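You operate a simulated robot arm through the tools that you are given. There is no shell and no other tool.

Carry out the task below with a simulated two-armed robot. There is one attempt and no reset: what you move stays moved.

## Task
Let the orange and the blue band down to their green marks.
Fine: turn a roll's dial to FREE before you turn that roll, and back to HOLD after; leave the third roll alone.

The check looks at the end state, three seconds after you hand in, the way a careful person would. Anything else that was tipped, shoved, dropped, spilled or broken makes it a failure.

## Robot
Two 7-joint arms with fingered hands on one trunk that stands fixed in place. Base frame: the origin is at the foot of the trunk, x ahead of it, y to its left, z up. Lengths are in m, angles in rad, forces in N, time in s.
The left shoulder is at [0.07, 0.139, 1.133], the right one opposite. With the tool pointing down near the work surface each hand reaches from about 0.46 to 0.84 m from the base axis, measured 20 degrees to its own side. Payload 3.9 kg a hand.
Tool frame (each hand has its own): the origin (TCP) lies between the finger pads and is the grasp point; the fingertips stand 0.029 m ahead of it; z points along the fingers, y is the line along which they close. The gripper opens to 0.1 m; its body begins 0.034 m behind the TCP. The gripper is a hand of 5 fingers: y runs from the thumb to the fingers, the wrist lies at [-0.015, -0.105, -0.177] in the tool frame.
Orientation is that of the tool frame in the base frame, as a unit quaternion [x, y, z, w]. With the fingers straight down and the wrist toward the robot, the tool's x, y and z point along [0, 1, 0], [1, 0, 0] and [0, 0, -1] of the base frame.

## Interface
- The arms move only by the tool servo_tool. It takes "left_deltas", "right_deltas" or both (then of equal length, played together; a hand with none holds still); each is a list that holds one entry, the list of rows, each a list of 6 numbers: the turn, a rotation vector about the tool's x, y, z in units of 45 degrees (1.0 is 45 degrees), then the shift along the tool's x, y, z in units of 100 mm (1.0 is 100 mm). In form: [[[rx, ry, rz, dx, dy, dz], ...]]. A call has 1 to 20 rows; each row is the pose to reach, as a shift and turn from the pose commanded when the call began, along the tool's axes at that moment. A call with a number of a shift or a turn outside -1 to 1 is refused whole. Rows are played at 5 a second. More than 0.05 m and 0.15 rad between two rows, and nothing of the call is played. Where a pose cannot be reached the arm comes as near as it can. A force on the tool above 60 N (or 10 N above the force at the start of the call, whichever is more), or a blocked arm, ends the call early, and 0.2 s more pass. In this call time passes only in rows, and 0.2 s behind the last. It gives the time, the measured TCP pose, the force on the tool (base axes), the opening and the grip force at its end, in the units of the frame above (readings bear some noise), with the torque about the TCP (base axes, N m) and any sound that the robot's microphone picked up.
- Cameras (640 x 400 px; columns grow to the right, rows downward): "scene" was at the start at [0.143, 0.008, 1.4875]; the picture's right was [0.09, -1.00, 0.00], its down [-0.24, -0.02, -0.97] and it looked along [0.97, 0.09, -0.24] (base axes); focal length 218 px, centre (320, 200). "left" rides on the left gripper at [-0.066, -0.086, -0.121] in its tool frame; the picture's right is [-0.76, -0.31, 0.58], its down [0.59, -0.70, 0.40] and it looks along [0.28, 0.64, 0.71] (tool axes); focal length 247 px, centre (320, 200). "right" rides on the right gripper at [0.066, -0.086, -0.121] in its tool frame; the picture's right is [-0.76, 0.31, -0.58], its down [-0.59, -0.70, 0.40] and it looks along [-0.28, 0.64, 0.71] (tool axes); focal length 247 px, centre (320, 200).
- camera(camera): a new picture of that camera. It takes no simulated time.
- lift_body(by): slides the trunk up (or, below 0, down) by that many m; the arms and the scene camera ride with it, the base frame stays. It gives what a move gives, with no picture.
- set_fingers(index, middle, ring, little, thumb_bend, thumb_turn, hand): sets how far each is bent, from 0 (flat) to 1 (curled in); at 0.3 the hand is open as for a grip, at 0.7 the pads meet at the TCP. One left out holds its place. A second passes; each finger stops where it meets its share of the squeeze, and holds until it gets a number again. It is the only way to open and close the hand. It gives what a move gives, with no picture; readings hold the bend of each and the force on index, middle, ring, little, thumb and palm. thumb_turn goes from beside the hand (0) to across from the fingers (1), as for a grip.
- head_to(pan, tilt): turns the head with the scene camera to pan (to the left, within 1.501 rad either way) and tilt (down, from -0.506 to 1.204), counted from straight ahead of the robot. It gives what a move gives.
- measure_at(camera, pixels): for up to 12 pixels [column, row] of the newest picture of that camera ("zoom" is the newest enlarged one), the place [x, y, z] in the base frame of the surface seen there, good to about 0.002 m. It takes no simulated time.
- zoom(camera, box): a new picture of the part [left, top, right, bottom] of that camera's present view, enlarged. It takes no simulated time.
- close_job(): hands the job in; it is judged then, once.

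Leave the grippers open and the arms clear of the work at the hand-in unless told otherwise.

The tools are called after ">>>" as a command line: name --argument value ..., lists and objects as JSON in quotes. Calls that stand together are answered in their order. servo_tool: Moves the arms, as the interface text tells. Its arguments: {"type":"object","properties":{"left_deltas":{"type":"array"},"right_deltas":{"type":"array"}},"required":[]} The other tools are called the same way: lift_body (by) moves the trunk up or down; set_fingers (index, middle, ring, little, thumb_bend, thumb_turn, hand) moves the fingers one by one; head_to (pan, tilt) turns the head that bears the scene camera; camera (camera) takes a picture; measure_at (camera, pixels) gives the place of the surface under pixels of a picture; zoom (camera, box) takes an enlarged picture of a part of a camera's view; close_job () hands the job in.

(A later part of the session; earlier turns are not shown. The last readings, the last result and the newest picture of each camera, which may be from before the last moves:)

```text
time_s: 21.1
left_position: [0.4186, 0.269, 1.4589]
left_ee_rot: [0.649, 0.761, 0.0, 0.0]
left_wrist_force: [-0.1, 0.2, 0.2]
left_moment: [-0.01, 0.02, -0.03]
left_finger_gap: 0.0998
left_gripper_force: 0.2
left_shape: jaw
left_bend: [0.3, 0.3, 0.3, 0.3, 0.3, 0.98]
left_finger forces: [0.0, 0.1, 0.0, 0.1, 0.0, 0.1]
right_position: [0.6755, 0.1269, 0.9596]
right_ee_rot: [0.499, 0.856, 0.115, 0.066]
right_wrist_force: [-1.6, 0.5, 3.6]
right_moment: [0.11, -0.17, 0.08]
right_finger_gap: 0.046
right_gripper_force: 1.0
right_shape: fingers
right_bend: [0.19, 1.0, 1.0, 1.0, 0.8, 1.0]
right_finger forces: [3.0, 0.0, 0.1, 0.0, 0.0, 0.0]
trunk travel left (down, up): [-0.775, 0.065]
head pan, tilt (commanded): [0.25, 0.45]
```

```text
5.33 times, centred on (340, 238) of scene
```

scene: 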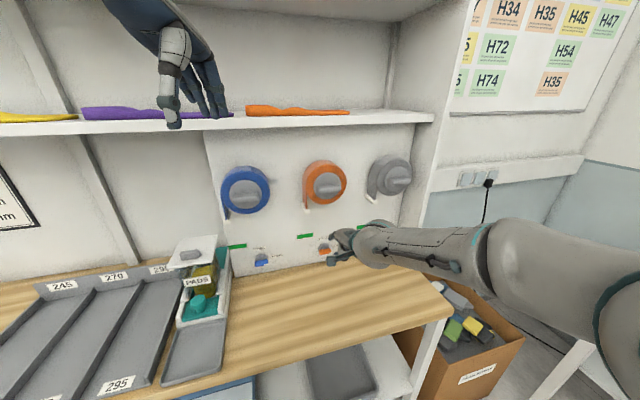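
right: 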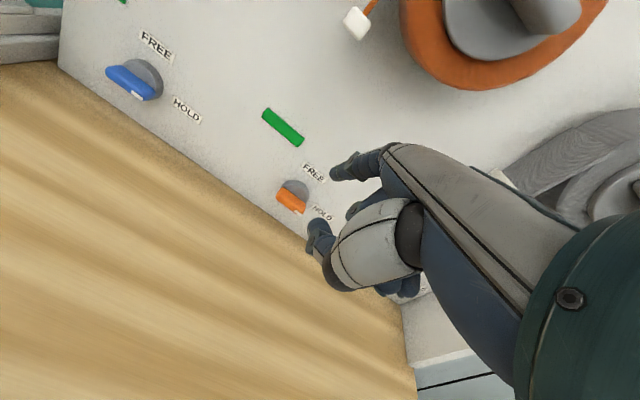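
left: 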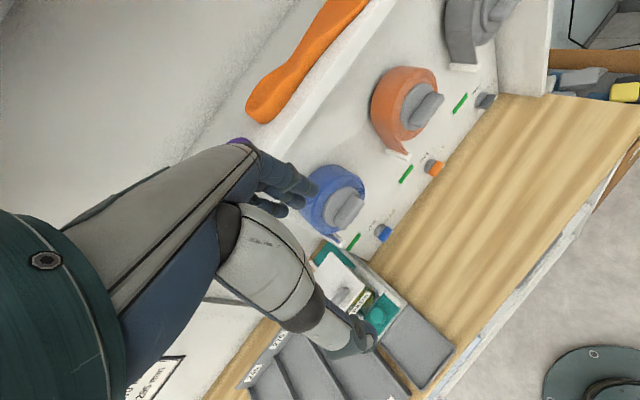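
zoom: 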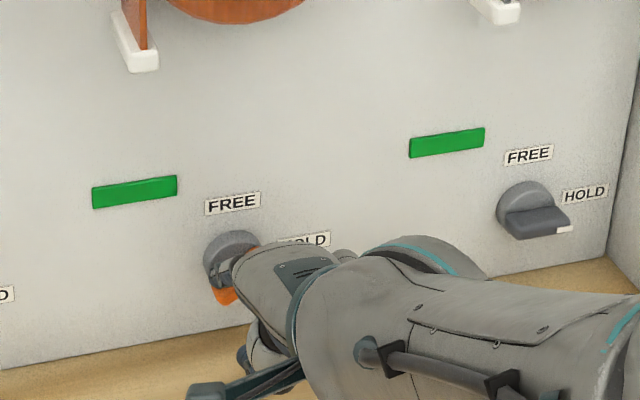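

The bar has turned about 30° (force 3 N at the index). The tip sits a bit higher than I figured, so I'll continue the arc further down and then slightly right.

>>> servo_tool --right_deltas '[[[0, 0, 0, 0.01, -0.016, 0.058], [0, 0, 0, 0.005, -0.024, 0.09], [0, 0, 0, -0.01, -0.03, 0.115], [0, 0, 0, -0.036, -0.043, 0.16], [0, 0, 0, -0.055, -0.049, 0.185]]]'

>>> zoom --camera "right" --box '[230, 100, 390, 260]'

>>> zoom --camera "scene" --box '[280, 200, 400, 275]'

```text
time_s: 22.3
left_position: [0.4187, 0.2716, 1.4596]
left_ee_rot: [0.649, 0.761, 0.0, 0.0]
left_wrist_force: [0.1, -0.8, -0.4]
left_moment: [0.02, 0.01, 0.0]
left_finger_gap: 0.1
left_gripper_force: 0.0
left_shape: jaw
left_bend: [0.3, 0.3, 0.3, 0.3, 0.3, 0.98]
left_finger forces: [0.0, 0.0, 0.1, 0.1, 0.1, 0.1]
right_position: [0.6779, 0.1221, 0.9409]
right_ee_rot: [0.499, 0.857, 0.113, 0.067]
right_wrist_force: [-1.5, 3.2, 2.2]
right_moment: [0.03, -0.16, 0.24]
right_finger_gap: 0.0462
right_gripper_force: 1.7
right_shape: fingers
right_bend: [0.19, 1.0, 1.0, 1.0, 0.8, 1.0]
right_finger forces: [3.5, 0.0, 0.0, 0.0, 0.0, 0.0]
trunk travel left (down, up): [-0.775, 0.065]
head pan, tilt (commanded): [0.25, 0.45]
```

```text
2.50 times, centred on (310, 180) of right
```

zoom: 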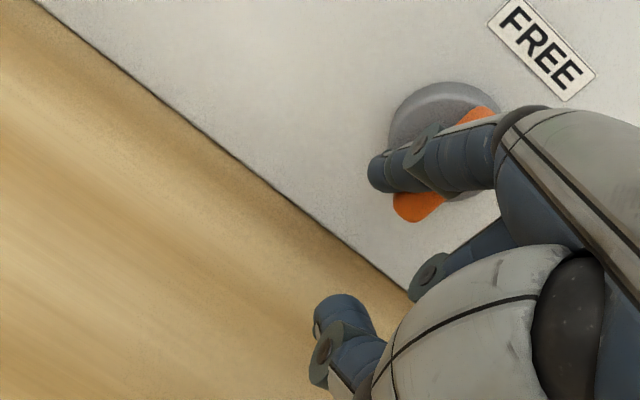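

```text
5.33 times, centred on (340, 238) of scene
```

zoom: 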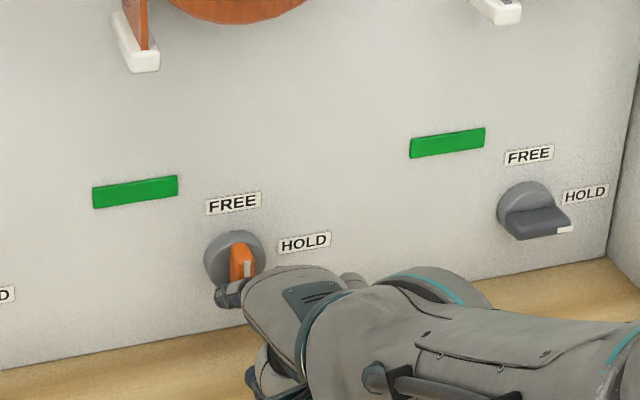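

The bar now looks vertical, pointing at FREE. I'll move the finger left off it and back out along the normal, then check the dial.

>>> servo_tool --right_deltas '[[[0, 0, 0, 0.08, 0, 0], [0, 0, 0, 0.13, 0, 0], [0, 0, 0, 0.13, -0.28, -0.08], [0, 0, 0, 0.13, -0.5, -0.28]]]'

>>> zoom --camera "right" --box '[200, 60, 400, 260]'

>>> zoom --camera "scene" --box '[280, 200, 400, 275]'

```text
time_s: 23.3
left_position: [0.4188, 0.2682, 1.459]
left_ee_rot: [0.648, 0.761, 0.0, 0.0]
left_wrist_force: [0.4, 0.0, 0.6]
left_moment: [0.03, -0.01, 0.02]
left_finger_gap: 0.0997
left_gripper_force: 0.1
left_shape: jaw
left_bend: [0.3, 0.3, 0.3, 0.3, 0.3, 0.98]
left_finger forces: [0.0, 0.0, 0.0, 0.1, 0.0, 0.1]
right_position: [0.6239, 0.1024, 0.9515]
right_ee_rot: [0.499, 0.856, 0.113, 0.066]
right_wrist_force: [0.0, 1.0, -0.3]
right_moment: [-0.01, 0.01, 0.03]
right_finger_gap: 0.0436
right_gripper_force: 0.0
right_shape: fingers
right_bend: [0.2, 1.0, 1.0, 1.0, 0.8, 1.0]
right_finger forces: [0.1, 0.1, 0.1, 0.0, 0.1, 0.0]
trunk travel left (down, up): [-0.775, 0.065]
head pan, tilt (commanded): [0.25, 0.45]
```

```text
2.00 times, centred on (300, 160) of right
```

zoom: 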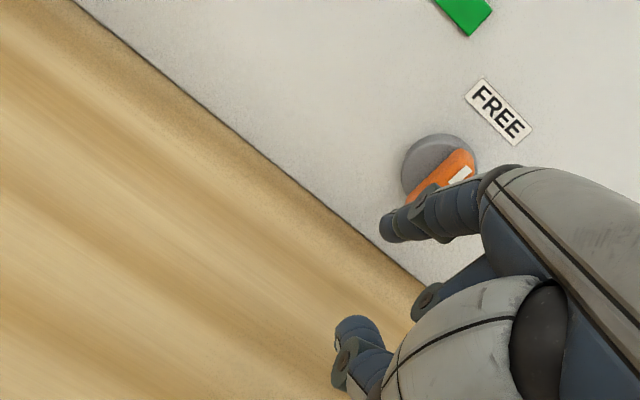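

```text
5.33 times, centred on (340, 238) of scene
```

zoom: 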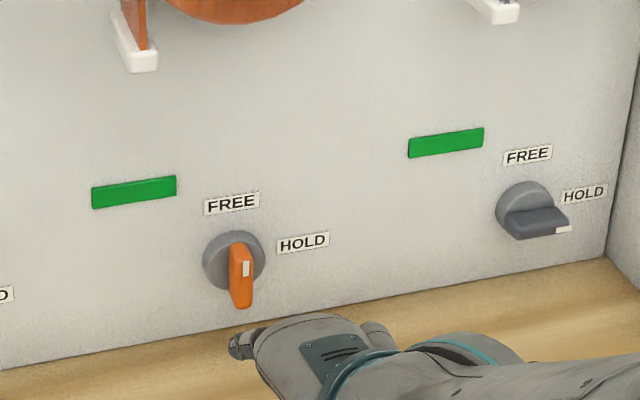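

The dial looks upright at FREE. I'll zoom closer to verify its angle.

>>> zoom --camera "scene" --box '[304, 230, 348, 262]'

```text
12.50 times, centred on (326, 246) of scene
```

zoom: 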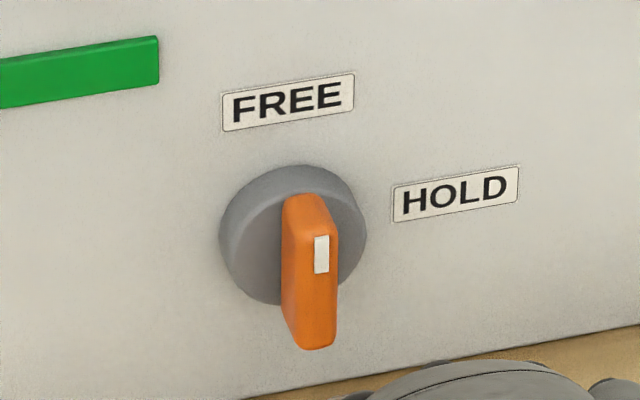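

>>> measure_at --camera "zoom" --pixels '[[322, 228], [320, 335], [290, 220], [288, 310], [334, 240], [334, 330]]'

```text
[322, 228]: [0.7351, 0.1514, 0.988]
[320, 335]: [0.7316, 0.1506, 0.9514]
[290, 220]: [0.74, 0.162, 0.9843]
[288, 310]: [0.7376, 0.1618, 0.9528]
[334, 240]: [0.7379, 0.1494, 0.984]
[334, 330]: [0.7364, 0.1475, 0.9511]
```

The dial reads FREE within about 2°. Now I'll retreat the right hand up and away, and study the orange roll knob.

>>> servo_tool --right_deltas '[[[0, 0, 0, 0, -0.35, -0.15], [0, 0, 0, 0, -0.6, -0.4], [0, 0, 0, 0, -0.8, -0.7], [0, 0, 0, -0.1, -0.9, -1.0]]]'

>>> zoom --camera "scene" --box '[285, 145, 365, 215]'

```text
time_s: 24.3
left_position: [0.4182, 0.2681, 1.4596]
left_ee_rot: [0.648, 0.761, 0.001, 0.0]
left_wrist_force: [-0.4, 1.2, -0.3]
left_moment: [0.04, -0.02, 0.02]
left_finger_gap: 0.0998
left_gripper_force: 0.1
left_shape: jaw
left_bend: [0.3, 0.3, 0.3, 0.3, 0.3, 0.98]
left_finger forces: [0.1, 0.1, 0.1, 0.0, 0.0, 0.0]
right_position: [0.5314, 0.0393, 1.0296]
right_ee_rot: [0.498, 0.857, 0.114, 0.066]
right_wrist_force: [0.2, -0.3, -0.4]
right_moment: [0.0, -0.02, -0.02]
right_finger_gap: 0.0435
right_gripper_force: 0.0
right_shape: fingers
right_bend: [0.2, 1.0, 1.0, 1.0, 0.8, 1.0]
right_finger forces: [0.0, 0.0, 0.1, 0.1, 0.1, 0.0]
trunk travel left (down, up): [-0.775, 0.065]
head pan, tilt (commanded): [0.25, 0.45]
```

```text
5.71 times, centred on (325, 180) of scene
```

zoom: 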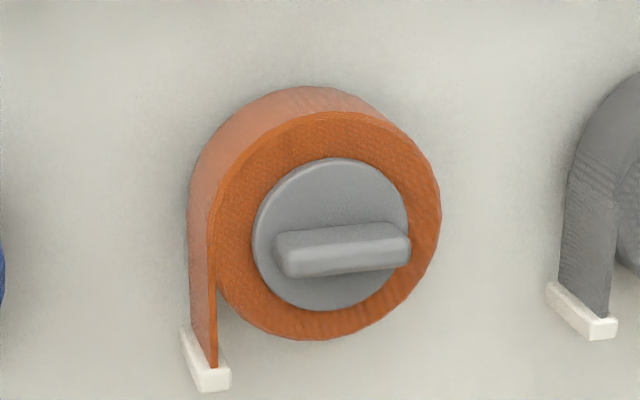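

>>> measure_at --camera "zoom" --pixels '[[285, 265], [405, 250], [345, 260], [345, 235], [330, 180], [400, 290], [432, 230], [330, 335], [325, 120], [222, 250], [213, 380], [195, 350]]'

```text
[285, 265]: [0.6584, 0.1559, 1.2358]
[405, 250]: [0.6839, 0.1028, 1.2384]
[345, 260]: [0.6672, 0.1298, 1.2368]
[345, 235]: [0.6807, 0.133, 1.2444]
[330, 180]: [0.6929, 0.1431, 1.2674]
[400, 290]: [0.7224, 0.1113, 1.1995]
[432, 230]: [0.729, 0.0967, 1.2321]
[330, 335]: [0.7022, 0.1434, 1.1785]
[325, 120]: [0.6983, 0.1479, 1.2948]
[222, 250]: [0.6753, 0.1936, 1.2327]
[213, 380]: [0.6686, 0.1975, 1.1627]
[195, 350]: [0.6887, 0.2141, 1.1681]
```

The orange knob: bar 62 mm long and about 15 mm thick, standing 29 mm off its disc, centre at r≈0.2195, z≈1.237; band drop needed is about 0.134 m, i.e. about 134° counter-clockwise. I can crank it with the same straight finger: push the left half down to vertical, then the top end leftward. I'll raise the right hand in front of the knob, staying well back.

>>> servo_tool --right_deltas '[[[0, 0, 0, 0.03, 0.07, -0.27], [0, 0, 0, 0.05, 0.14, -0.55], [0, 0, 0, 0.07, 0.21, -0.8]]]'

>>> servo_tool --right_deltas '[[[0, 0, 0, 0.03, 0.07, -0.27], [0, 0, 0, 0.05, 0.14, -0.55], [0, 0, 0, 0.07, 0.21, -0.8]]]'

>>> servo_tool --right_deltas '[[[0, 0, 0, 0.03, 0.07, -0.27], [0, 0, 0, 0.05, 0.14, -0.55], [0, 0, 0, 0.07, 0.22, -0.82]]]'

>>> camera --camera "scene"

>>> camera --camera "right"

```text
time_s: 25.1
left_position: [0.4195, 0.2707, 1.4587]
left_ee_rot: [0.648, 0.762, -0.001, -0.001]
left_wrist_force: [0.2, 0.1, -1.1]
left_moment: [0.03, -0.03, -0.04]
left_finger_gap: 0.0999
left_gripper_force: 0.1
left_shape: jaw
left_bend: [0.3, 0.3, 0.3, 0.3, 0.3, 0.98]
left_finger forces: [0.0, 0.0, 0.1, 0.0, 0.0, 0.1]
right_position: [0.5273, 0.0483, 1.1115]
right_ee_rot: [0.499, 0.857, 0.113, 0.065]
right_wrist_force: [-0.3, -0.1, 0.8]
right_moment: [-0.03, 0.02, 0.03]
right_finger_gap: 0.0435
right_gripper_force: 0.1
right_shape: fingers
right_bend: [0.2, 1.0, 1.0, 1.0, 0.8, 1.0]
right_finger forces: [0.0, 0.0, 0.1, 0.0, 0.0, 0.1]
trunk travel left (down, up): [-0.775, 0.065]
head pan, tilt (commanded): [0.25, 0.45]
```

```text
time_s: 25.9
left_position: [0.4199, 0.2707, 1.4595]
left_ee_rot: [0.649, 0.761, 0.0, 0.0]
left_wrist_force: [0.2, -1.1, 1.6]
left_moment: [0.01, -0.01, 0.01]
left_finger_gap: 0.0997
left_gripper_force: 0.1
left_shape: jaw
left_bend: [0.3, 0.3, 0.3, 0.3, 0.3, 0.98]
left_finger forces: [0.0, 0.1, 0.0, 0.1, 0.0, 0.1]
right_position: [0.524, 0.0545, 1.1941]
right_ee_rot: [0.499, 0.857, 0.113, 0.066]
right_wrist_force: [0.2, 0.7, 0.0]
right_moment: [-0.02, -0.01, 0.05]
right_finger_gap: 0.0439
right_gripper_force: 0.0
right_shape: fingers
right_bend: [0.2, 1.0, 1.0, 1.0, 0.8, 1.0]
right_finger forces: [0.1, 0.1, 0.0, 0.0, 0.1, 0.1]
trunk travel left (down, up): [-0.775, 0.065]
head pan, tilt (commanded): [0.25, 0.45]
```

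```text
time_s: 26.7
left_position: [0.4205, 0.2697, 1.4586]
left_ee_rot: [0.648, 0.761, 0.0, 0.001]
left_wrist_force: [0.6, 0.0, -0.1]
left_moment: [-0.03, -0.02, 0.01]
left_finger_gap: 0.0998
left_gripper_force: 0.1
left_shape: jaw
left_bend: [0.3, 0.3, 0.3, 0.3, 0.3, 0.98]
left_finger forces: [0.0, 0.0, 0.1, 0.0, 0.0, 0.0]
right_position: [0.5195, 0.062, 1.2778]
right_ee_rot: [0.499, 0.857, 0.114, 0.064]
right_wrist_force: [0.0, 0.0, -0.3]
right_moment: [0.0, 0.03, 0.0]
right_finger_gap: 0.0439
right_gripper_force: 0.2
right_shape: fingers
right_bend: [0.2, 1.0, 1.0, 1.0, 0.8, 1.0]
right_finger forces: [0.1, 0.0, 0.0, 0.1, 0.0, 0.1]
trunk travel left (down, up): [-0.775, 0.065]
head pan, tilt (commanded): [0.25, 0.45]
```

```text
taken
```

scene: 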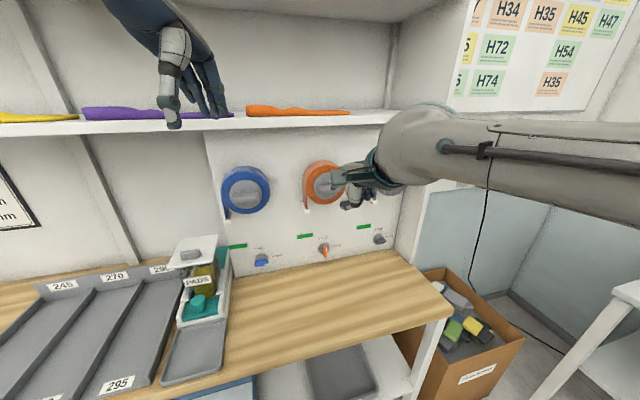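

```text
taken
```

right: 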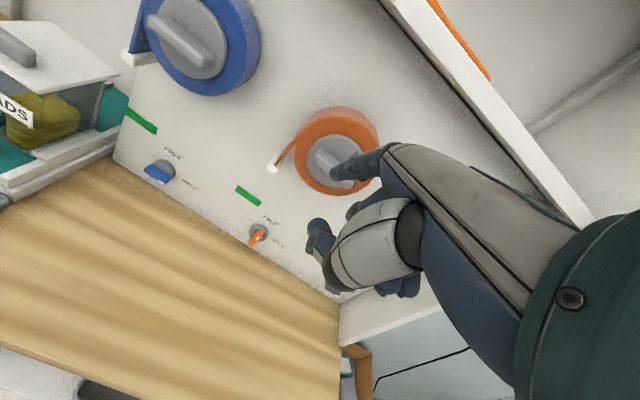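

The finger points at the knob from about 0.1 m back. I'll advance 93 mm toward the panel so the tip is above the bar's left half, then look.

>>> servo_tool --right_deltas '[[[0, 0, 0, -0.02, 0.3, 0.08], [0, 0, 0, -0.04, 0.6, 0.16], [0, 0, 0, -0.05, 0.9, 0.24]]]'

>>> zoom --camera "right" --box '[200, 60, 400, 260]'

>>> zoom --camera "scene" --box '[280, 130, 400, 205]'

```text
time_s: 27.5
left_position: [0.4219, 0.2691, 1.4577]
left_ee_rot: [0.649, 0.761, -0.001, 0.0]
left_wrist_force: [-0.1, 1.2, -0.3]
left_moment: [0.0, 0.05, 0.0]
left_finger_gap: 0.0998
left_gripper_force: 0.0
left_shape: jaw
left_bend: [0.3, 0.3, 0.3, 0.3, 0.3, 0.98]
left_finger forces: [0.0, 0.1, 0.0, 0.1, 0.0, 0.0]
right_position: [0.6055, 0.1001, 1.2783]
right_ee_rot: [0.5, 0.856, 0.112, 0.066]
right_wrist_force: [1.1, -0.3, 0.1]
right_moment: [-0.02, 0.02, 0.0]
right_finger_gap: 0.0436
right_gripper_force: 0.0
right_shape: fingers
right_bend: [0.2, 1.0, 1.0, 1.0, 0.8, 1.0]
right_finger forces: [0.0, 0.0, 0.0, 0.0, 0.0, 0.1]
trunk travel left (down, up): [-0.775, 0.065]
head pan, tilt (commanded): [0.25, 0.45]
```

```text
2.00 times, centred on (300, 160) of right
```

zoom: 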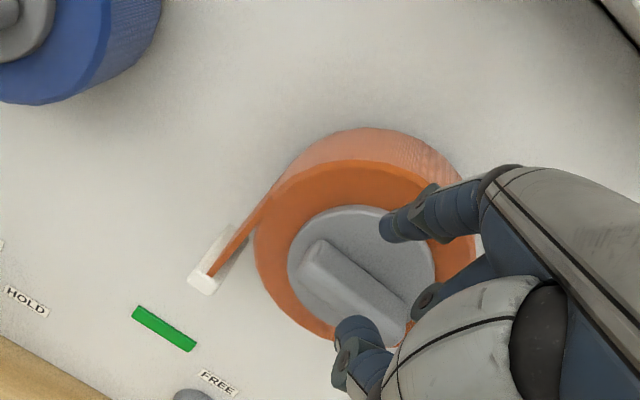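

```text
5.33 times, centred on (340, 168) of scene
```

zoom: 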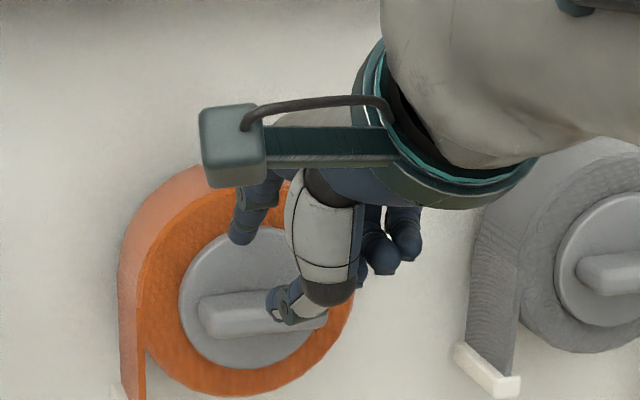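

The tip is above the knob bar's left side with the thumb well in front of the knob. I'll push in 12 mm, then down along the arc to about 45°, and look at the result.

>>> servo_tool --right_deltas '[[[0, 0, 0, 0.02, 0.103, 0.079], [0, 0, 0, 0.045, 0.062, 0.234], [0, 0, 0, 0.045, 0.02, 0.388], [0, 0, 0, 0.074, 0.004, 0.448], [0, 0, 0, 0.086, -0.013, 0.513], [0, 0, 0, 0.08, -0.031, 0.579]]]'

>>> zoom --camera "right" --box '[200, 60, 400, 260]'

>>> zoom --camera "scene" --box '[280, 130, 400, 205]'

```text
time_s: 28.9
left_position: [0.4199, 0.2694, 1.459]
left_ee_rot: [0.648, 0.762, -0.001, 0.0]
left_wrist_force: [0.2, 0.2, 0.8]
left_moment: [-0.02, -0.03, -0.01]
left_finger_gap: 0.0998
left_gripper_force: 0.0
left_shape: jaw
left_bend: [0.3, 0.3, 0.3, 0.3, 0.3, 0.98]
left_finger forces: [0.1, 0.0, 0.0, 0.0, 0.0, 0.0]
right_position: [0.6099, 0.1129, 1.2203]
right_ee_rot: [0.499, 0.856, 0.113, 0.066]
right_wrist_force: [0.5, 0.9, 2.4]
right_moment: [0.1, -0.11, 0.0]
right_finger_gap: 0.046
right_gripper_force: 0.7
right_shape: fingers
right_bend: [0.19, 1.0, 1.0, 1.0, 0.8, 1.0]
right_finger forces: [1.5, 0.0, 0.0, 0.0, 0.0, 0.0]
trunk travel left (down, up): [-0.775, 0.065]
head pan, tilt (commanded): [0.25, 0.45]
```

```text
2.00 times, centred on (300, 160) of right
```

zoom: 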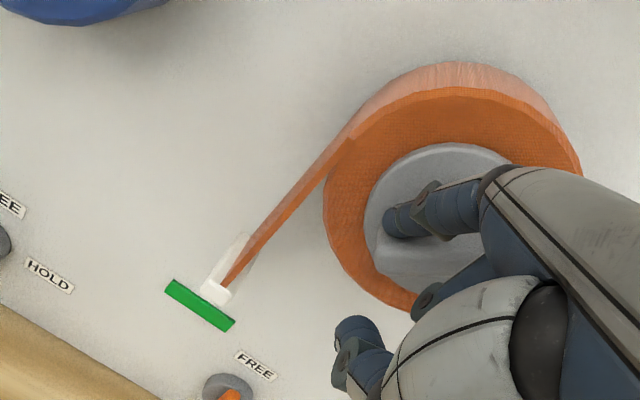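

```text
5.33 times, centred on (340, 168) of scene
```

zoom: 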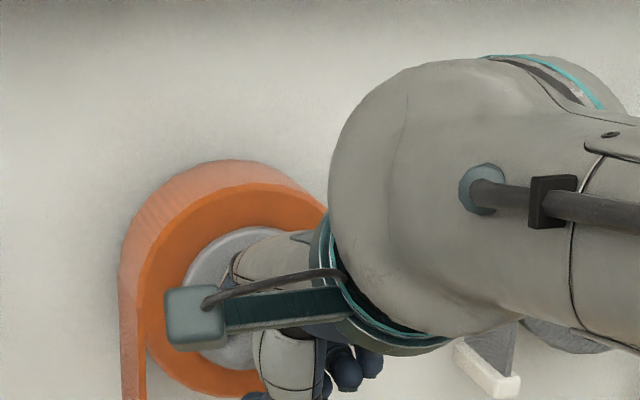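

The band has come down a good way. I'll measure the clip and the mark now.

>>> zoom --camera "scene" --box '[280, 190, 360, 250]'

>>> zoom --camera "right" --box '[240, 150, 340, 250]'

```text
6.67 times, centred on (320, 220) of scene
```

zoom: 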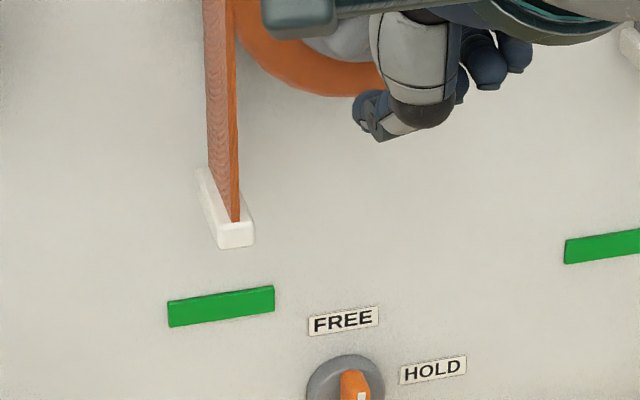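

```text
4.00 times, centred on (290, 200) of right
```

zoom: 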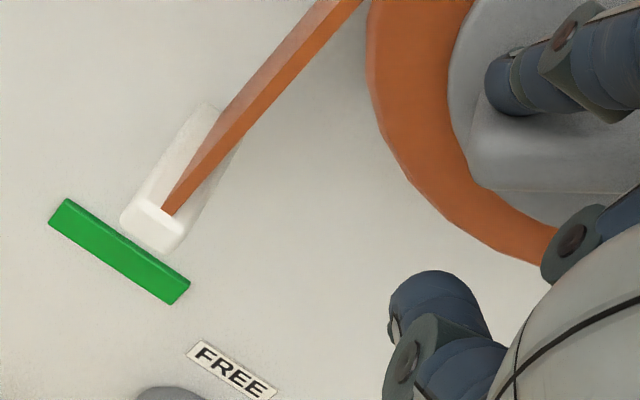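

>>> measure_at --camera "zoom" --pixels '[[150, 230], [170, 240], [165, 210], [205, 110], [120, 250], [65, 210], [180, 290], [480, 150], [500, 180]]'

>>> zoom --camera "scene" --box '[280, 190, 360, 250]'

>>> measure_at --camera "zoom" --pixels '[[235, 235], [235, 244], [235, 224], [250, 230], [200, 175], [170, 305], [170, 322], [272, 290], [272, 306], [220, 307]]'

```text
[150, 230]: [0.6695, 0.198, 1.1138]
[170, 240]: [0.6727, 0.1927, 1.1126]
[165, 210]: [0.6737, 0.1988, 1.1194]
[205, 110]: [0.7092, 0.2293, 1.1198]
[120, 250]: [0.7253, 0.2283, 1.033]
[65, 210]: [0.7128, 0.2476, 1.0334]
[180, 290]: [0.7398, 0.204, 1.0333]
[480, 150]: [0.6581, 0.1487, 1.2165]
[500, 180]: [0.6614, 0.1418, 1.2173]
```

```text
6.67 times, centred on (320, 220) of scene
```

zoom: 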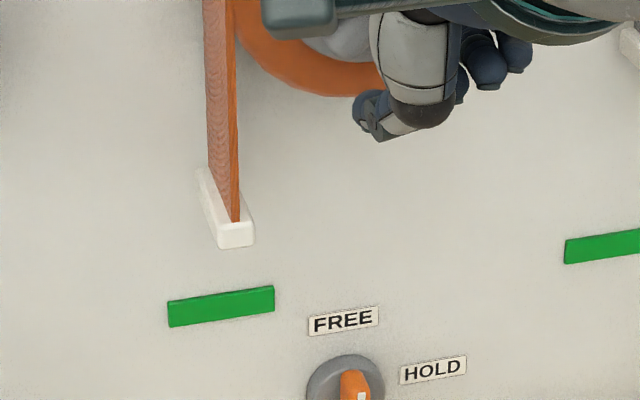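

```text
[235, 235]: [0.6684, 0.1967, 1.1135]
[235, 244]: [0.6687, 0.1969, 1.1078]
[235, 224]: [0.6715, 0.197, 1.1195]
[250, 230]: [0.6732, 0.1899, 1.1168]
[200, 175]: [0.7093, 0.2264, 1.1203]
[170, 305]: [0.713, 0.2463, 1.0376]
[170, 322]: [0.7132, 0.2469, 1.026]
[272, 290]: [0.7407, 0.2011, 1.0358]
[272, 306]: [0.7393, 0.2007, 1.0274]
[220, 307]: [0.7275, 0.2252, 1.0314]
```

Clip centre is at z≈1.113 and the mark's centre is at z≈1.0315, so 81 mm (about 81°) still to go. I'll continue the arc until the bar is about vertical.

>>> servo_tool --right_deltas '[[[0, 0, 0, -0.029, -0.016, 0.059], [0, 0, 0, -0.068, -0.03, 0.112], [0, 0, 0, -0.12, -0.041, 0.155]]]'

>>> zoom --camera "right" --box '[200, 60, 400, 260]'

>>> zoom --camera "scene" --box '[280, 190, 360, 250]'

>>> measure_at --camera "zoom" --pixels '[[235, 260], [238, 270], [238, 280], [238, 290]]'

```text
time_s: 29.7
left_position: [0.4198, 0.2693, 1.4584]
left_ee_rot: [0.649, 0.761, 0.0, 0.001]
left_wrist_force: [-1.0, 0.8, -0.2]
left_moment: [-0.03, 0.02, -0.03]
left_finger_gap: 0.0999
left_gripper_force: 0.1
left_shape: jaw
left_bend: [0.3, 0.3, 0.3, 0.3, 0.3, 0.98]
left_finger forces: [0.1, 0.0, 0.0, 0.0, 0.1, 0.0]
right_position: [0.6164, 0.1046, 1.2051]
right_ee_rot: [0.5, 0.856, 0.113, 0.066]
right_wrist_force: [-0.2, 1.9, 1.4]
right_moment: [0.0, -0.1, 0.16]
right_finger_gap: 0.0458
right_gripper_force: 1.2
right_shape: fingers
right_bend: [0.19, 1.0, 1.0, 1.0, 0.8, 1.0]
right_finger forces: [2.7, 0.0, 0.0, 0.1, 0.0, 0.0]
trunk travel left (down, up): [-0.775, 0.065]
head pan, tilt (commanded): [0.25, 0.45]
```

```text
2.00 times, centred on (300, 160) of right
```

zoom: 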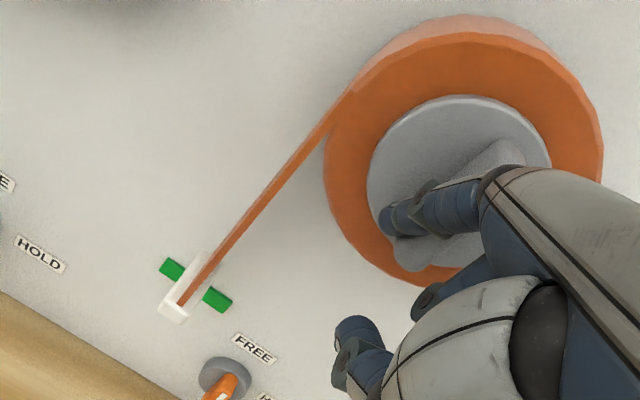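

```text
6.67 times, centred on (320, 220) of scene
```

zoom: 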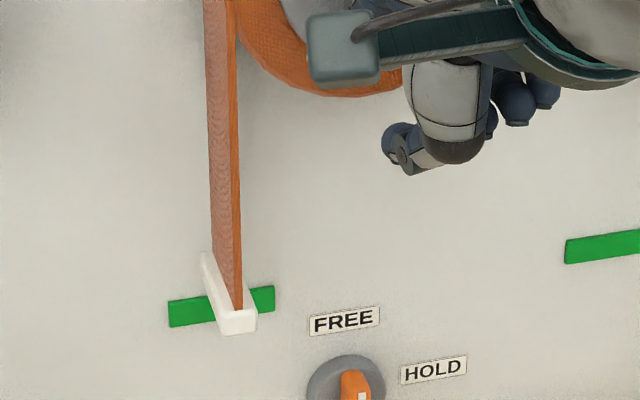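

```text
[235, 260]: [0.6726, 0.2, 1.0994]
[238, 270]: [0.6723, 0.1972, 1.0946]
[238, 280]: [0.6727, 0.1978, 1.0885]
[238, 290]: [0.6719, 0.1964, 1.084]
```

The band dropped further. I'll measure the clip's front face now.

>>> measure_at --camera "zoom" --pixels '[[238, 312], [238, 322], [238, 331], [252, 318], [205, 260], [170, 310], [265, 300]]'

```text
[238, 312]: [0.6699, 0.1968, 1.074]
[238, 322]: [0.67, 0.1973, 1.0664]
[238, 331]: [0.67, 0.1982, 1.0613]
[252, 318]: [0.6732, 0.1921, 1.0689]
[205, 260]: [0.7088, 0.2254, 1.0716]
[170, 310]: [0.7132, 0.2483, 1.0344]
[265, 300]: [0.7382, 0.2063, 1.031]
```

Clip centre is at 1.0665 (about 99° turned); 35 mm to go. I'll slip the finger left off the bar, back out, and lift over to the right side of the bar's top end, still clear of it.

>>> servo_tool --right_deltas '[[[0, 0, 0, 0.06, 0, 0], [0, 0, 0, 0.06, -0.242, -0.065], [0, 0, 0, 0.06, -0.483, -0.13], [0, 0, 0, 0, -0.392, -0.468], [0, 0, 0, -0.18, -0.353, -0.613], [0, 0, 0, -0.36, -0.309, -0.777]]]'

>>> zoom --camera "right" --box '[200, 60, 400, 260]'

>>> zoom --camera "scene" --box '[280, 190, 360, 250]'

>>> measure_at --camera "zoom" --pixels '[[238, 312], [238, 322], [238, 331], [252, 318]]'

```text
time_s: 31.1
left_position: [0.4199, 0.268, 1.4576]
left_ee_rot: [0.648, 0.761, -0.001, 0.0]
left_wrist_force: [0.1, 0.0, 0.2]
left_moment: [0.02, -0.01, -0.02]
left_finger_gap: 0.0999
left_gripper_force: 0.0
left_shape: jaw
left_bend: [0.3, 0.3, 0.3, 0.3, 0.3, 0.98]
left_finger forces: [0.0, 0.1, 0.0, 0.0, 0.0, 0.0]
right_position: [0.5923, 0.0459, 1.2701]
right_ee_rot: [0.5, 0.856, 0.113, 0.065]
right_wrist_force: [0.5, -0.7, 0.6]
right_moment: [-0.02, 0.01, -0.01]
right_finger_gap: 0.0436
right_gripper_force: 0.1
right_shape: fingers
right_bend: [0.2, 1.0, 1.0, 1.0, 0.8, 1.0]
right_finger forces: [0.0, 0.0, 0.1, 0.1, 0.1, 0.1]
trunk travel left (down, up): [-0.775, 0.065]
head pan, tilt (commanded): [0.25, 0.45]
```

```text
2.00 times, centred on (300, 160) of right
```

zoom: 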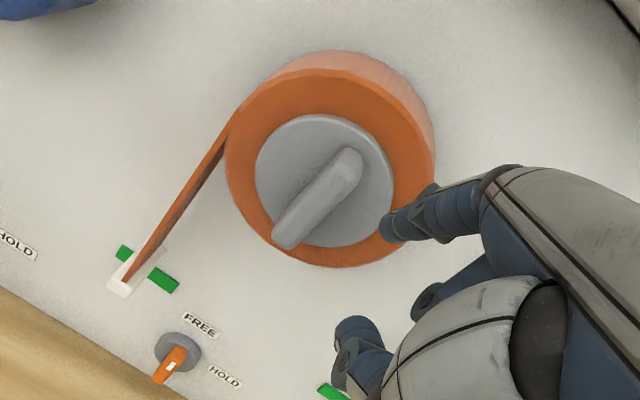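

```text
6.67 times, centred on (320, 220) of scene
```

zoom: 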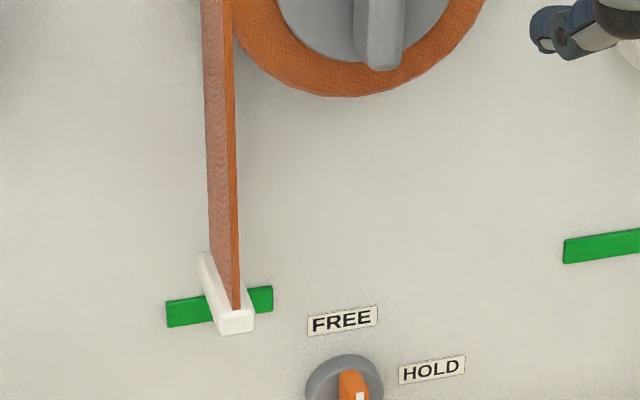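

```text
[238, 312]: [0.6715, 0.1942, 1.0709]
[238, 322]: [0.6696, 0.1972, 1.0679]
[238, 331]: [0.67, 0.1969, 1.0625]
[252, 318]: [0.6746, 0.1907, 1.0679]
```

The clip holds at z≈1.067 with the finger off. I'll measure the knob bar's current angle.

>>> zoom --camera "scene" --box '[285, 145, 365, 215]'

```text
5.71 times, centred on (325, 180) of scene
```

zoom: 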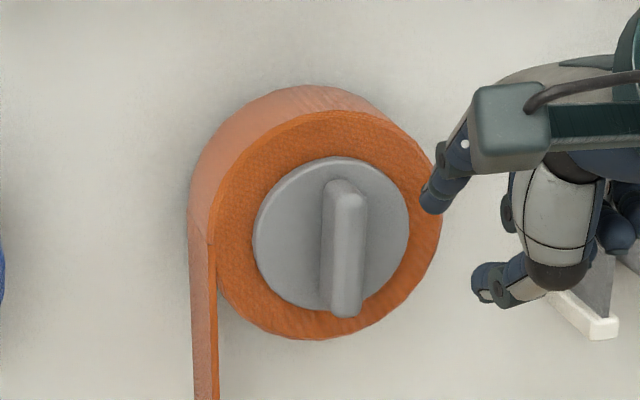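

>>> measure_at --camera "zoom" --pixels '[[350, 205], [347, 305], [348, 255], [430, 205], [437, 190], [330, 190], [360, 230]]'

```text
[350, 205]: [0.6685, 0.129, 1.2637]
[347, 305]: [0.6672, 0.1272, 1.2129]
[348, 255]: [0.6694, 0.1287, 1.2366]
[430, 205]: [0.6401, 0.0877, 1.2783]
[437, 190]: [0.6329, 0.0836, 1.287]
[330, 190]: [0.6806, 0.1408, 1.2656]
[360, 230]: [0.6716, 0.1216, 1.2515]
```

The bar is at about 91°, so the band pays out about 62 mm per radian; I need roughly 33° more. I'll come in to the right of the bar's top end and push it left by about 20° first.

>>> servo_tool --right_deltas '[[[0, 0, 0, 0, 0.242, 0.065], [0, 0, 0, 0, 0.493, 0.132], [0, 0, 0, 0, 0.446, 0.306], [0, 0, 0, 0.105, 0.444, 0.316], [0, 0, 0, 0.149, 0.447, 0.302], [0, 0, 0, 0.193, 0.451, 0.289]]]'

>>> zoom --camera "right" --box '[200, 60, 400, 260]'

>>> zoom --camera "scene" --box '[280, 190, 360, 250]'

```text
time_s: 32.5
left_position: [0.4203, 0.2682, 1.4591]
left_ee_rot: [0.648, 0.762, 0.0, 0.001]
left_wrist_force: [0.3, -0.7, 0.4]
left_moment: [-0.03, 0.0, 0.02]
left_finger_gap: 0.0996
left_gripper_force: 0.0
left_shape: jaw
left_bend: [0.3, 0.3, 0.3, 0.3, 0.3, 0.98]
left_finger forces: [0.1, 0.0, 0.0, 0.0, 0.0, 0.0]
right_position: [0.6259, 0.0884, 1.2564]
right_ee_rot: [0.499, 0.857, 0.113, 0.064]
right_wrist_force: [0.1, -2.5, 0.1]
right_moment: [0.03, -0.01, -0.17]
right_finger_gap: 0.0436
right_gripper_force: 1.1
right_shape: fingers
right_bend: [0.2, 1.0, 1.0, 1.0, 0.8, 1.0]
right_finger forces: [2.4, 0.1, 0.0, 0.0, 0.1, 0.0]
trunk travel left (down, up): [-0.775, 0.065]
head pan, tilt (commanded): [0.25, 0.45]
```

```text
2.00 times, centred on (300, 160) of right
```

zoom: 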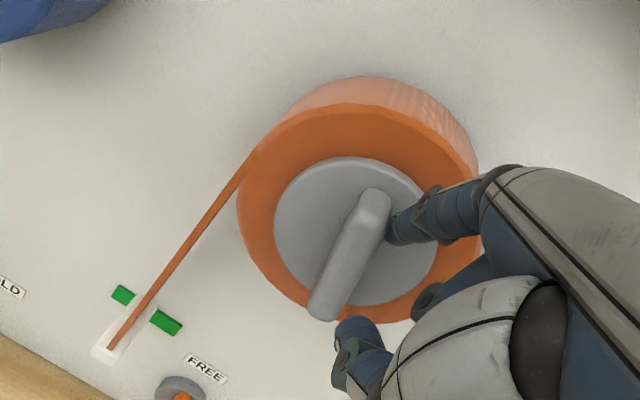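

```text
6.67 times, centred on (320, 220) of scene
```

zoom: 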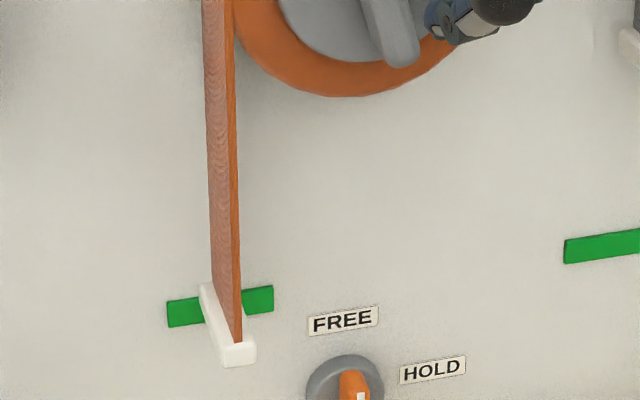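

>>> measure_at --camera "zoom" --pixels '[[238, 345], [238, 355], [238, 363], [252, 350], [205, 292], [225, 348]]'

```text
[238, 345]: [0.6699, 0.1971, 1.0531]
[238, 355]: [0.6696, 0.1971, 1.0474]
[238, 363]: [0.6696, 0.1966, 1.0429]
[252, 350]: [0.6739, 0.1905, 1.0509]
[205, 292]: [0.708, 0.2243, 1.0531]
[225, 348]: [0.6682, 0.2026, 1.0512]
```

Clip centre is at about 1.048; about 17 mm to go. I'll push the top end left by 6 mm more and measure.

>>> servo_tool --right_deltas '[[[0, 0, 0, 0.03, 0, 0], [0, 0, 0, 0.06, 0, 0]]]'

>>> zoom --camera "scene" --box '[280, 190, 360, 250]'

>>> measure_at --camera "zoom" --pixels '[[238, 358], [238, 365], [238, 372], [238, 380], [252, 365], [205, 310], [170, 312], [265, 299]]'

```text
time_s: 33.1
left_position: [0.4204, 0.2694, 1.4575]
left_ee_rot: [0.648, 0.762, -0.001, 0.0]
left_wrist_force: [0.6, 0.8, -0.3]
left_moment: [0.01, -0.02, 0.01]
left_finger_gap: 0.0996
left_gripper_force: 0.1
left_shape: jaw
left_bend: [0.3, 0.3, 0.3, 0.3, 0.3, 0.98]
left_finger forces: [0.0, 0.1, 0.0, 0.1, 0.0, 0.0]
right_position: [0.6214, 0.0953, 1.256]
right_ee_rot: [0.499, 0.857, 0.114, 0.065]
right_wrist_force: [1.7, -2.0, 0.4]
right_moment: [-0.01, -0.01, -0.16]
right_finger_gap: 0.0434
right_gripper_force: 0.9
right_shape: fingers
right_bend: [0.2, 1.0, 1.0, 1.0, 0.8, 1.0]
right_finger forces: [2.0, 0.0, 0.0, 0.1, 0.1, 0.0]
trunk travel left (down, up): [-0.775, 0.065]
head pan, tilt (commanded): [0.25, 0.45]
```

```text
6.67 times, centred on (320, 220) of scene
```

zoom: 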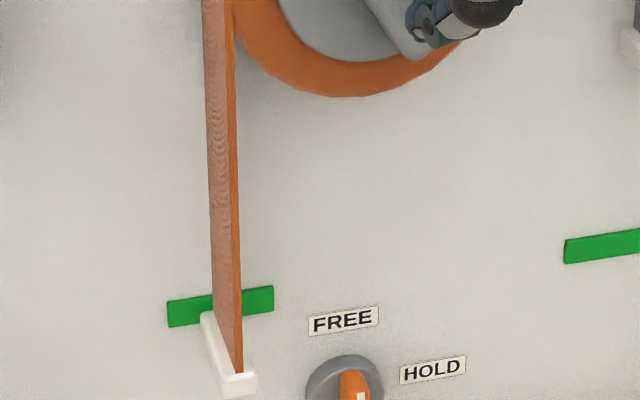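

```text
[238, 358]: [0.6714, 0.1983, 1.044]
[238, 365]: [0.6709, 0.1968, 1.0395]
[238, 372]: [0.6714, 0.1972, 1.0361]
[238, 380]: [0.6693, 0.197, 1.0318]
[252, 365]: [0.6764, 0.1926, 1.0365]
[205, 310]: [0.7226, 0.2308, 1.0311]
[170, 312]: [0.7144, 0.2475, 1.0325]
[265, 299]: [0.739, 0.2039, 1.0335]
```

>>> zoom --camera "scene" --box '[290, 220, 340, 255]'

```text
11.43 times, centred on (315, 238) of scene
```

zoom: 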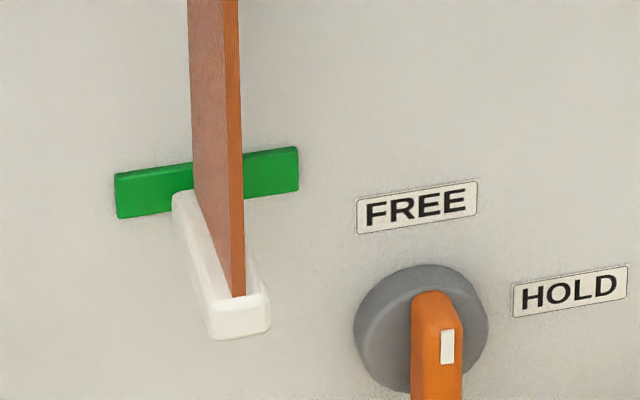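

>>> measure_at --camera "zoom" --pixels '[[240, 304], [240, 312], [240, 322], [240, 332], [240, 337], [180, 215], [178, 198], [120, 180], [120, 212], [290, 155], [290, 186], [255, 310]]'

```text
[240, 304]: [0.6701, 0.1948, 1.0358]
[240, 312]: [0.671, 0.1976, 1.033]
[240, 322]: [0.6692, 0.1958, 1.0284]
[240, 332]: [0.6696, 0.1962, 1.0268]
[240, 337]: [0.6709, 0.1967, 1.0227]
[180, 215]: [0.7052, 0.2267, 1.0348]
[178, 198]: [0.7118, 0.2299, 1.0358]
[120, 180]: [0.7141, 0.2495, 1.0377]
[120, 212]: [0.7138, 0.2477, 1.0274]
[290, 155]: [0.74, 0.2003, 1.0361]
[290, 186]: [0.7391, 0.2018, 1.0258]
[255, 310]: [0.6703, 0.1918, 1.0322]
```

The clip (z 1.0225–1.0365) now overlaps the green mark (1.0255–1.038), centres within about 2 mm. I'll take the finger off to the right and back out, then re-measure.

>>> servo_tool --right_deltas '[[[0, 0, 0, -0.08, 0, 0], [0, 0, 0, -0.12, 0, 0], [0, 0, 0, -0.12, -0.3, -0.08], [0, 0, 0, -0.12, -0.6, -0.16], [0, 0, 0, -0.12, -0.9, -0.24]]]'

>>> zoom --camera "scene" --box '[290, 220, 340, 255]'

>>> measure_at --camera "zoom" --pixels '[[240, 304], [240, 312], [240, 322], [240, 332], [240, 337], [180, 215], [178, 198], [120, 180], [120, 212], [290, 155], [290, 186], [255, 310]]'

>>> camera --camera "right"

```text
time_s: 34.3
left_position: [0.4198, 0.2681, 1.4598]
left_ee_rot: [0.647, 0.762, -0.001, 0.0]
left_wrist_force: [-0.2, -0.4, 0.2]
left_moment: [0.07, 0.01, 0.02]
left_finger_gap: 0.0998
left_gripper_force: 0.0
left_shape: jaw
left_bend: [0.3, 0.3, 0.3, 0.3, 0.3, 0.98]
left_finger forces: [0.0, 0.0, 0.1, 0.1, 0.0, 0.0]
right_position: [0.5481, 0.0367, 1.256]
right_ee_rot: [0.5, 0.856, 0.113, 0.066]
right_wrist_force: [0.6, -1.0, 0.2]
right_moment: [-0.02, -0.03, 0.0]
right_finger_gap: 0.0436
right_gripper_force: 0.2
right_shape: fingers
right_bend: [0.2, 1.0, 1.0, 1.0, 0.8, 1.0]
right_finger forces: [0.0, 0.1, 0.0, 0.0, 0.0, 0.0]
trunk travel left (down, up): [-0.775, 0.065]
head pan, tilt (commanded): [0.25, 0.45]
```

```text
11.43 times, centred on (315, 238) of scene
```

zoom: 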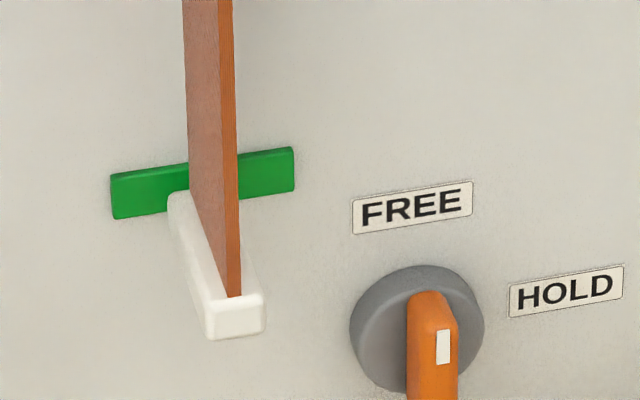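

```text
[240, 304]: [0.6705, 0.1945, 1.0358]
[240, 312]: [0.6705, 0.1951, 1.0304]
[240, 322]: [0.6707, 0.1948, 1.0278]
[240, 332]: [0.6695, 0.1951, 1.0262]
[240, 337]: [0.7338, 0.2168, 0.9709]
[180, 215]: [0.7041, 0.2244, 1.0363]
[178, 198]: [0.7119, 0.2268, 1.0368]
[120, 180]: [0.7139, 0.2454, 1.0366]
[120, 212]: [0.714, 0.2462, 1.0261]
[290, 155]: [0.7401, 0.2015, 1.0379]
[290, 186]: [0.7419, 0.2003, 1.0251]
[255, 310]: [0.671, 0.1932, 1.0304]
```

```text
taken
```

right: 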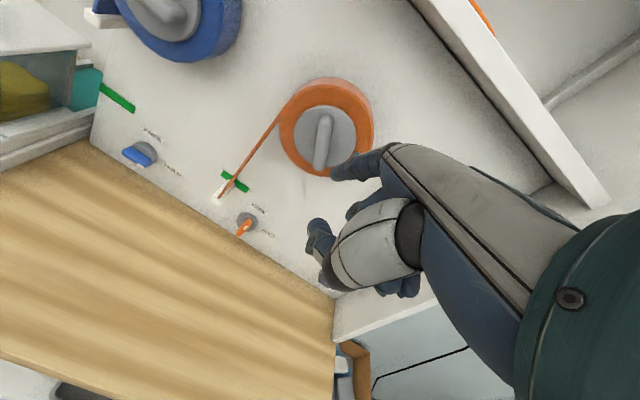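

The band holds steady with the clip on the mark. Next: dial back to HOLD. I'll bring the right hand down in front of the orange dial, staying about 0.15 m off the panel.

>>> servo_tool --right_deltas '[[[0, 0, 0, 0.03, -0.07, 0.27], [0, 0, 0, 0.05, -0.14, 0.53], [0, 0, 0, 0.08, -0.21, 0.79]]]'

>>> servo_tool --right_deltas '[[[0, 0, 0, 0.03, -0.07, 0.27], [0, 0, 0, 0.05, -0.14, 0.53], [0, 0, 0, 0.08, -0.21, 0.79]]]'

>>> servo_tool --right_deltas '[[[0, 0, 0, 0.03, -0.07, 0.27], [0, 0, 0, 0.05, -0.14, 0.53], [0, 0, 0, 0.08, -0.21, 0.79]]]'

```text
time_s: 35.1
left_position: [0.4205, 0.2706, 1.459]
left_ee_rot: [0.648, 0.761, 0.0, 0.0]
left_wrist_force: [-0.1, -0.6, -0.2]
left_moment: [-0.01, -0.02, 0.0]
left_finger_gap: 0.0996
left_gripper_force: 0.2
left_shape: jaw
left_bend: [0.3, 0.3, 0.3, 0.3, 0.3, 0.98]
left_finger forces: [0.0, 0.0, 0.0, 0.0, 0.0, 0.0]
right_position: [0.5448, 0.0471, 1.1728]
right_ee_rot: [0.5, 0.856, 0.112, 0.066]
right_wrist_force: [0.5, 0.1, -0.7]
right_moment: [0.0, 0.02, 0.01]
right_finger_gap: 0.0438
right_gripper_force: 0.1
right_shape: fingers
right_bend: [0.2, 1.0, 1.0, 1.0, 0.8, 1.0]
right_finger forces: [0.1, 0.0, 0.0, 0.1, 0.1, 0.0]
trunk travel left (down, up): [-0.775, 0.065]
head pan, tilt (commanded): [0.25, 0.45]
```

```text
time_s: 35.9
left_position: [0.4195, 0.2695, 1.4578]
left_ee_rot: [0.648, 0.762, 0.0, 0.0]
left_wrist_force: [0.0, -0.7, -1.1]
left_moment: [0.0, -0.02, 0.0]
left_finger_gap: 0.0996
left_gripper_force: 0.1
left_shape: jaw
left_bend: [0.3, 0.3, 0.3, 0.3, 0.3, 0.98]
left_finger forces: [0.0, 0.0, 0.0, 0.0, 0.0, 0.1]
right_position: [0.5417, 0.0535, 1.0918]
right_ee_rot: [0.499, 0.857, 0.114, 0.066]
right_wrist_force: [0.0, -0.1, -0.6]
right_moment: [0.0, -0.02, 0.03]
right_finger_gap: 0.0438
right_gripper_force: 0.1
right_shape: fingers
right_bend: [0.2, 1.0, 1.0, 1.0, 0.8, 1.0]
right_finger forces: [0.1, 0.0, 0.0, 0.0, 0.1, 0.1]
trunk travel left (down, up): [-0.775, 0.065]
head pan, tilt (commanded): [0.25, 0.45]
```

```text
time_s: 36.7
left_position: [0.42, 0.269, 1.4583]
left_ee_rot: [0.648, 0.761, 0.0, -0.001]
left_wrist_force: [0.4, 0.3, 0.3]
left_moment: [0.0, 0.0, 0.0]
left_finger_gap: 0.0997
left_gripper_force: 0.1
left_shape: jaw
left_bend: [0.3, 0.3, 0.3, 0.3, 0.3, 0.98]
left_finger forces: [0.0, 0.1, 0.1, 0.0, 0.0, 0.0]
right_position: [0.5348, 0.0595, 1.0106]
right_ee_rot: [0.499, 0.857, 0.113, 0.066]
right_wrist_force: [0.7, -0.2, 0.8]
right_moment: [0.01, -0.01, 0.01]
right_finger_gap: 0.0439
right_gripper_force: 0.1
right_shape: fingers
right_bend: [0.2, 1.0, 1.0, 1.0, 0.8, 1.0]
right_finger forces: [0.0, 0.0, 0.0, 0.0, 0.0, 0.0]
trunk travel left (down, up): [-0.775, 0.065]
head pan, tilt (commanded): [0.25, 0.45]
```

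TCP is at (0.535, 0.060, 1.011). I'll advance 80 mm and look at where the tip sits relative to the dial and the hanging clip.

>>> servo_tool --right_deltas '[[[0, 0, 0, -0.01, 0.26, 0.07], [0, 0, 0, -0.02, 0.52, 0.14], [0, 0, 0, -0.03, 0.773, 0.207]]]'

>>> zoom --camera "right" --box '[200, 60, 400, 260]'

>>> zoom --camera "scene" --box '[280, 200, 400, 275]'

```text
time_s: 37.5
left_position: [0.4202, 0.269, 1.4591]
left_ee_rot: [0.649, 0.761, 0.0, 0.0]
left_wrist_force: [0.1, -0.2, 0.5]
left_moment: [-0.02, 0.0, 0.0]
left_finger_gap: 0.0998
left_gripper_force: 0.1
left_shape: jaw
left_bend: [0.3, 0.3, 0.3, 0.3, 0.3, 0.98]
left_finger forces: [0.0, 0.0, 0.0, 0.1, 0.0, 0.0]
right_position: [0.6059, 0.0967, 1.0098]
right_ee_rot: [0.499, 0.857, 0.113, 0.064]
right_wrist_force: [0.0, 0.3, 0.2]
right_moment: [0.02, 0.01, -0.01]
right_finger_gap: 0.0438
right_gripper_force: 0.1
right_shape: fingers
right_bend: [0.2, 1.0, 1.0, 1.0, 0.8, 1.0]
right_finger forces: [0.1, 0.1, 0.1, 0.0, 0.1, 0.1]
trunk travel left (down, up): [-0.775, 0.065]
head pan, tilt (commanded): [0.25, 0.45]
```

```text
2.00 times, centred on (300, 160) of right
```

zoom: 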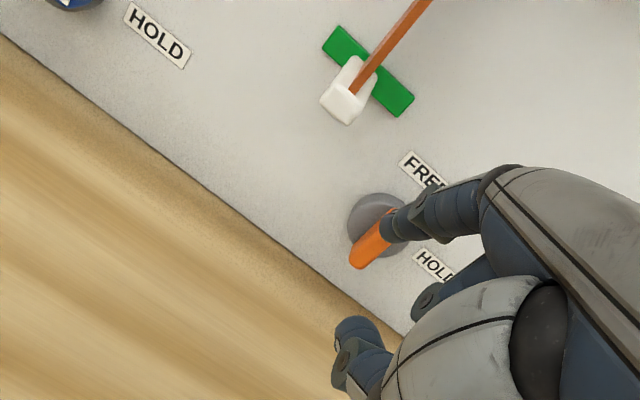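

```text
5.33 times, centred on (340, 238) of scene
```

zoom: 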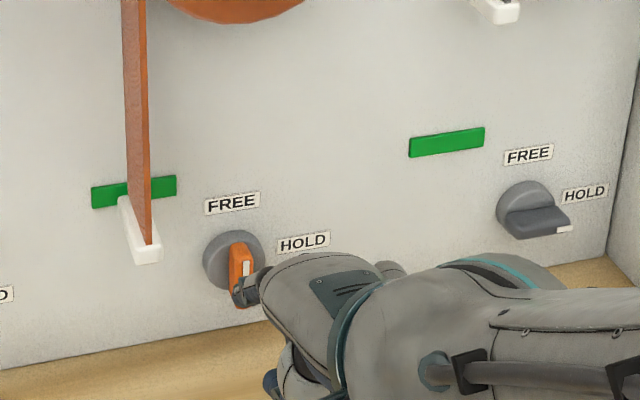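

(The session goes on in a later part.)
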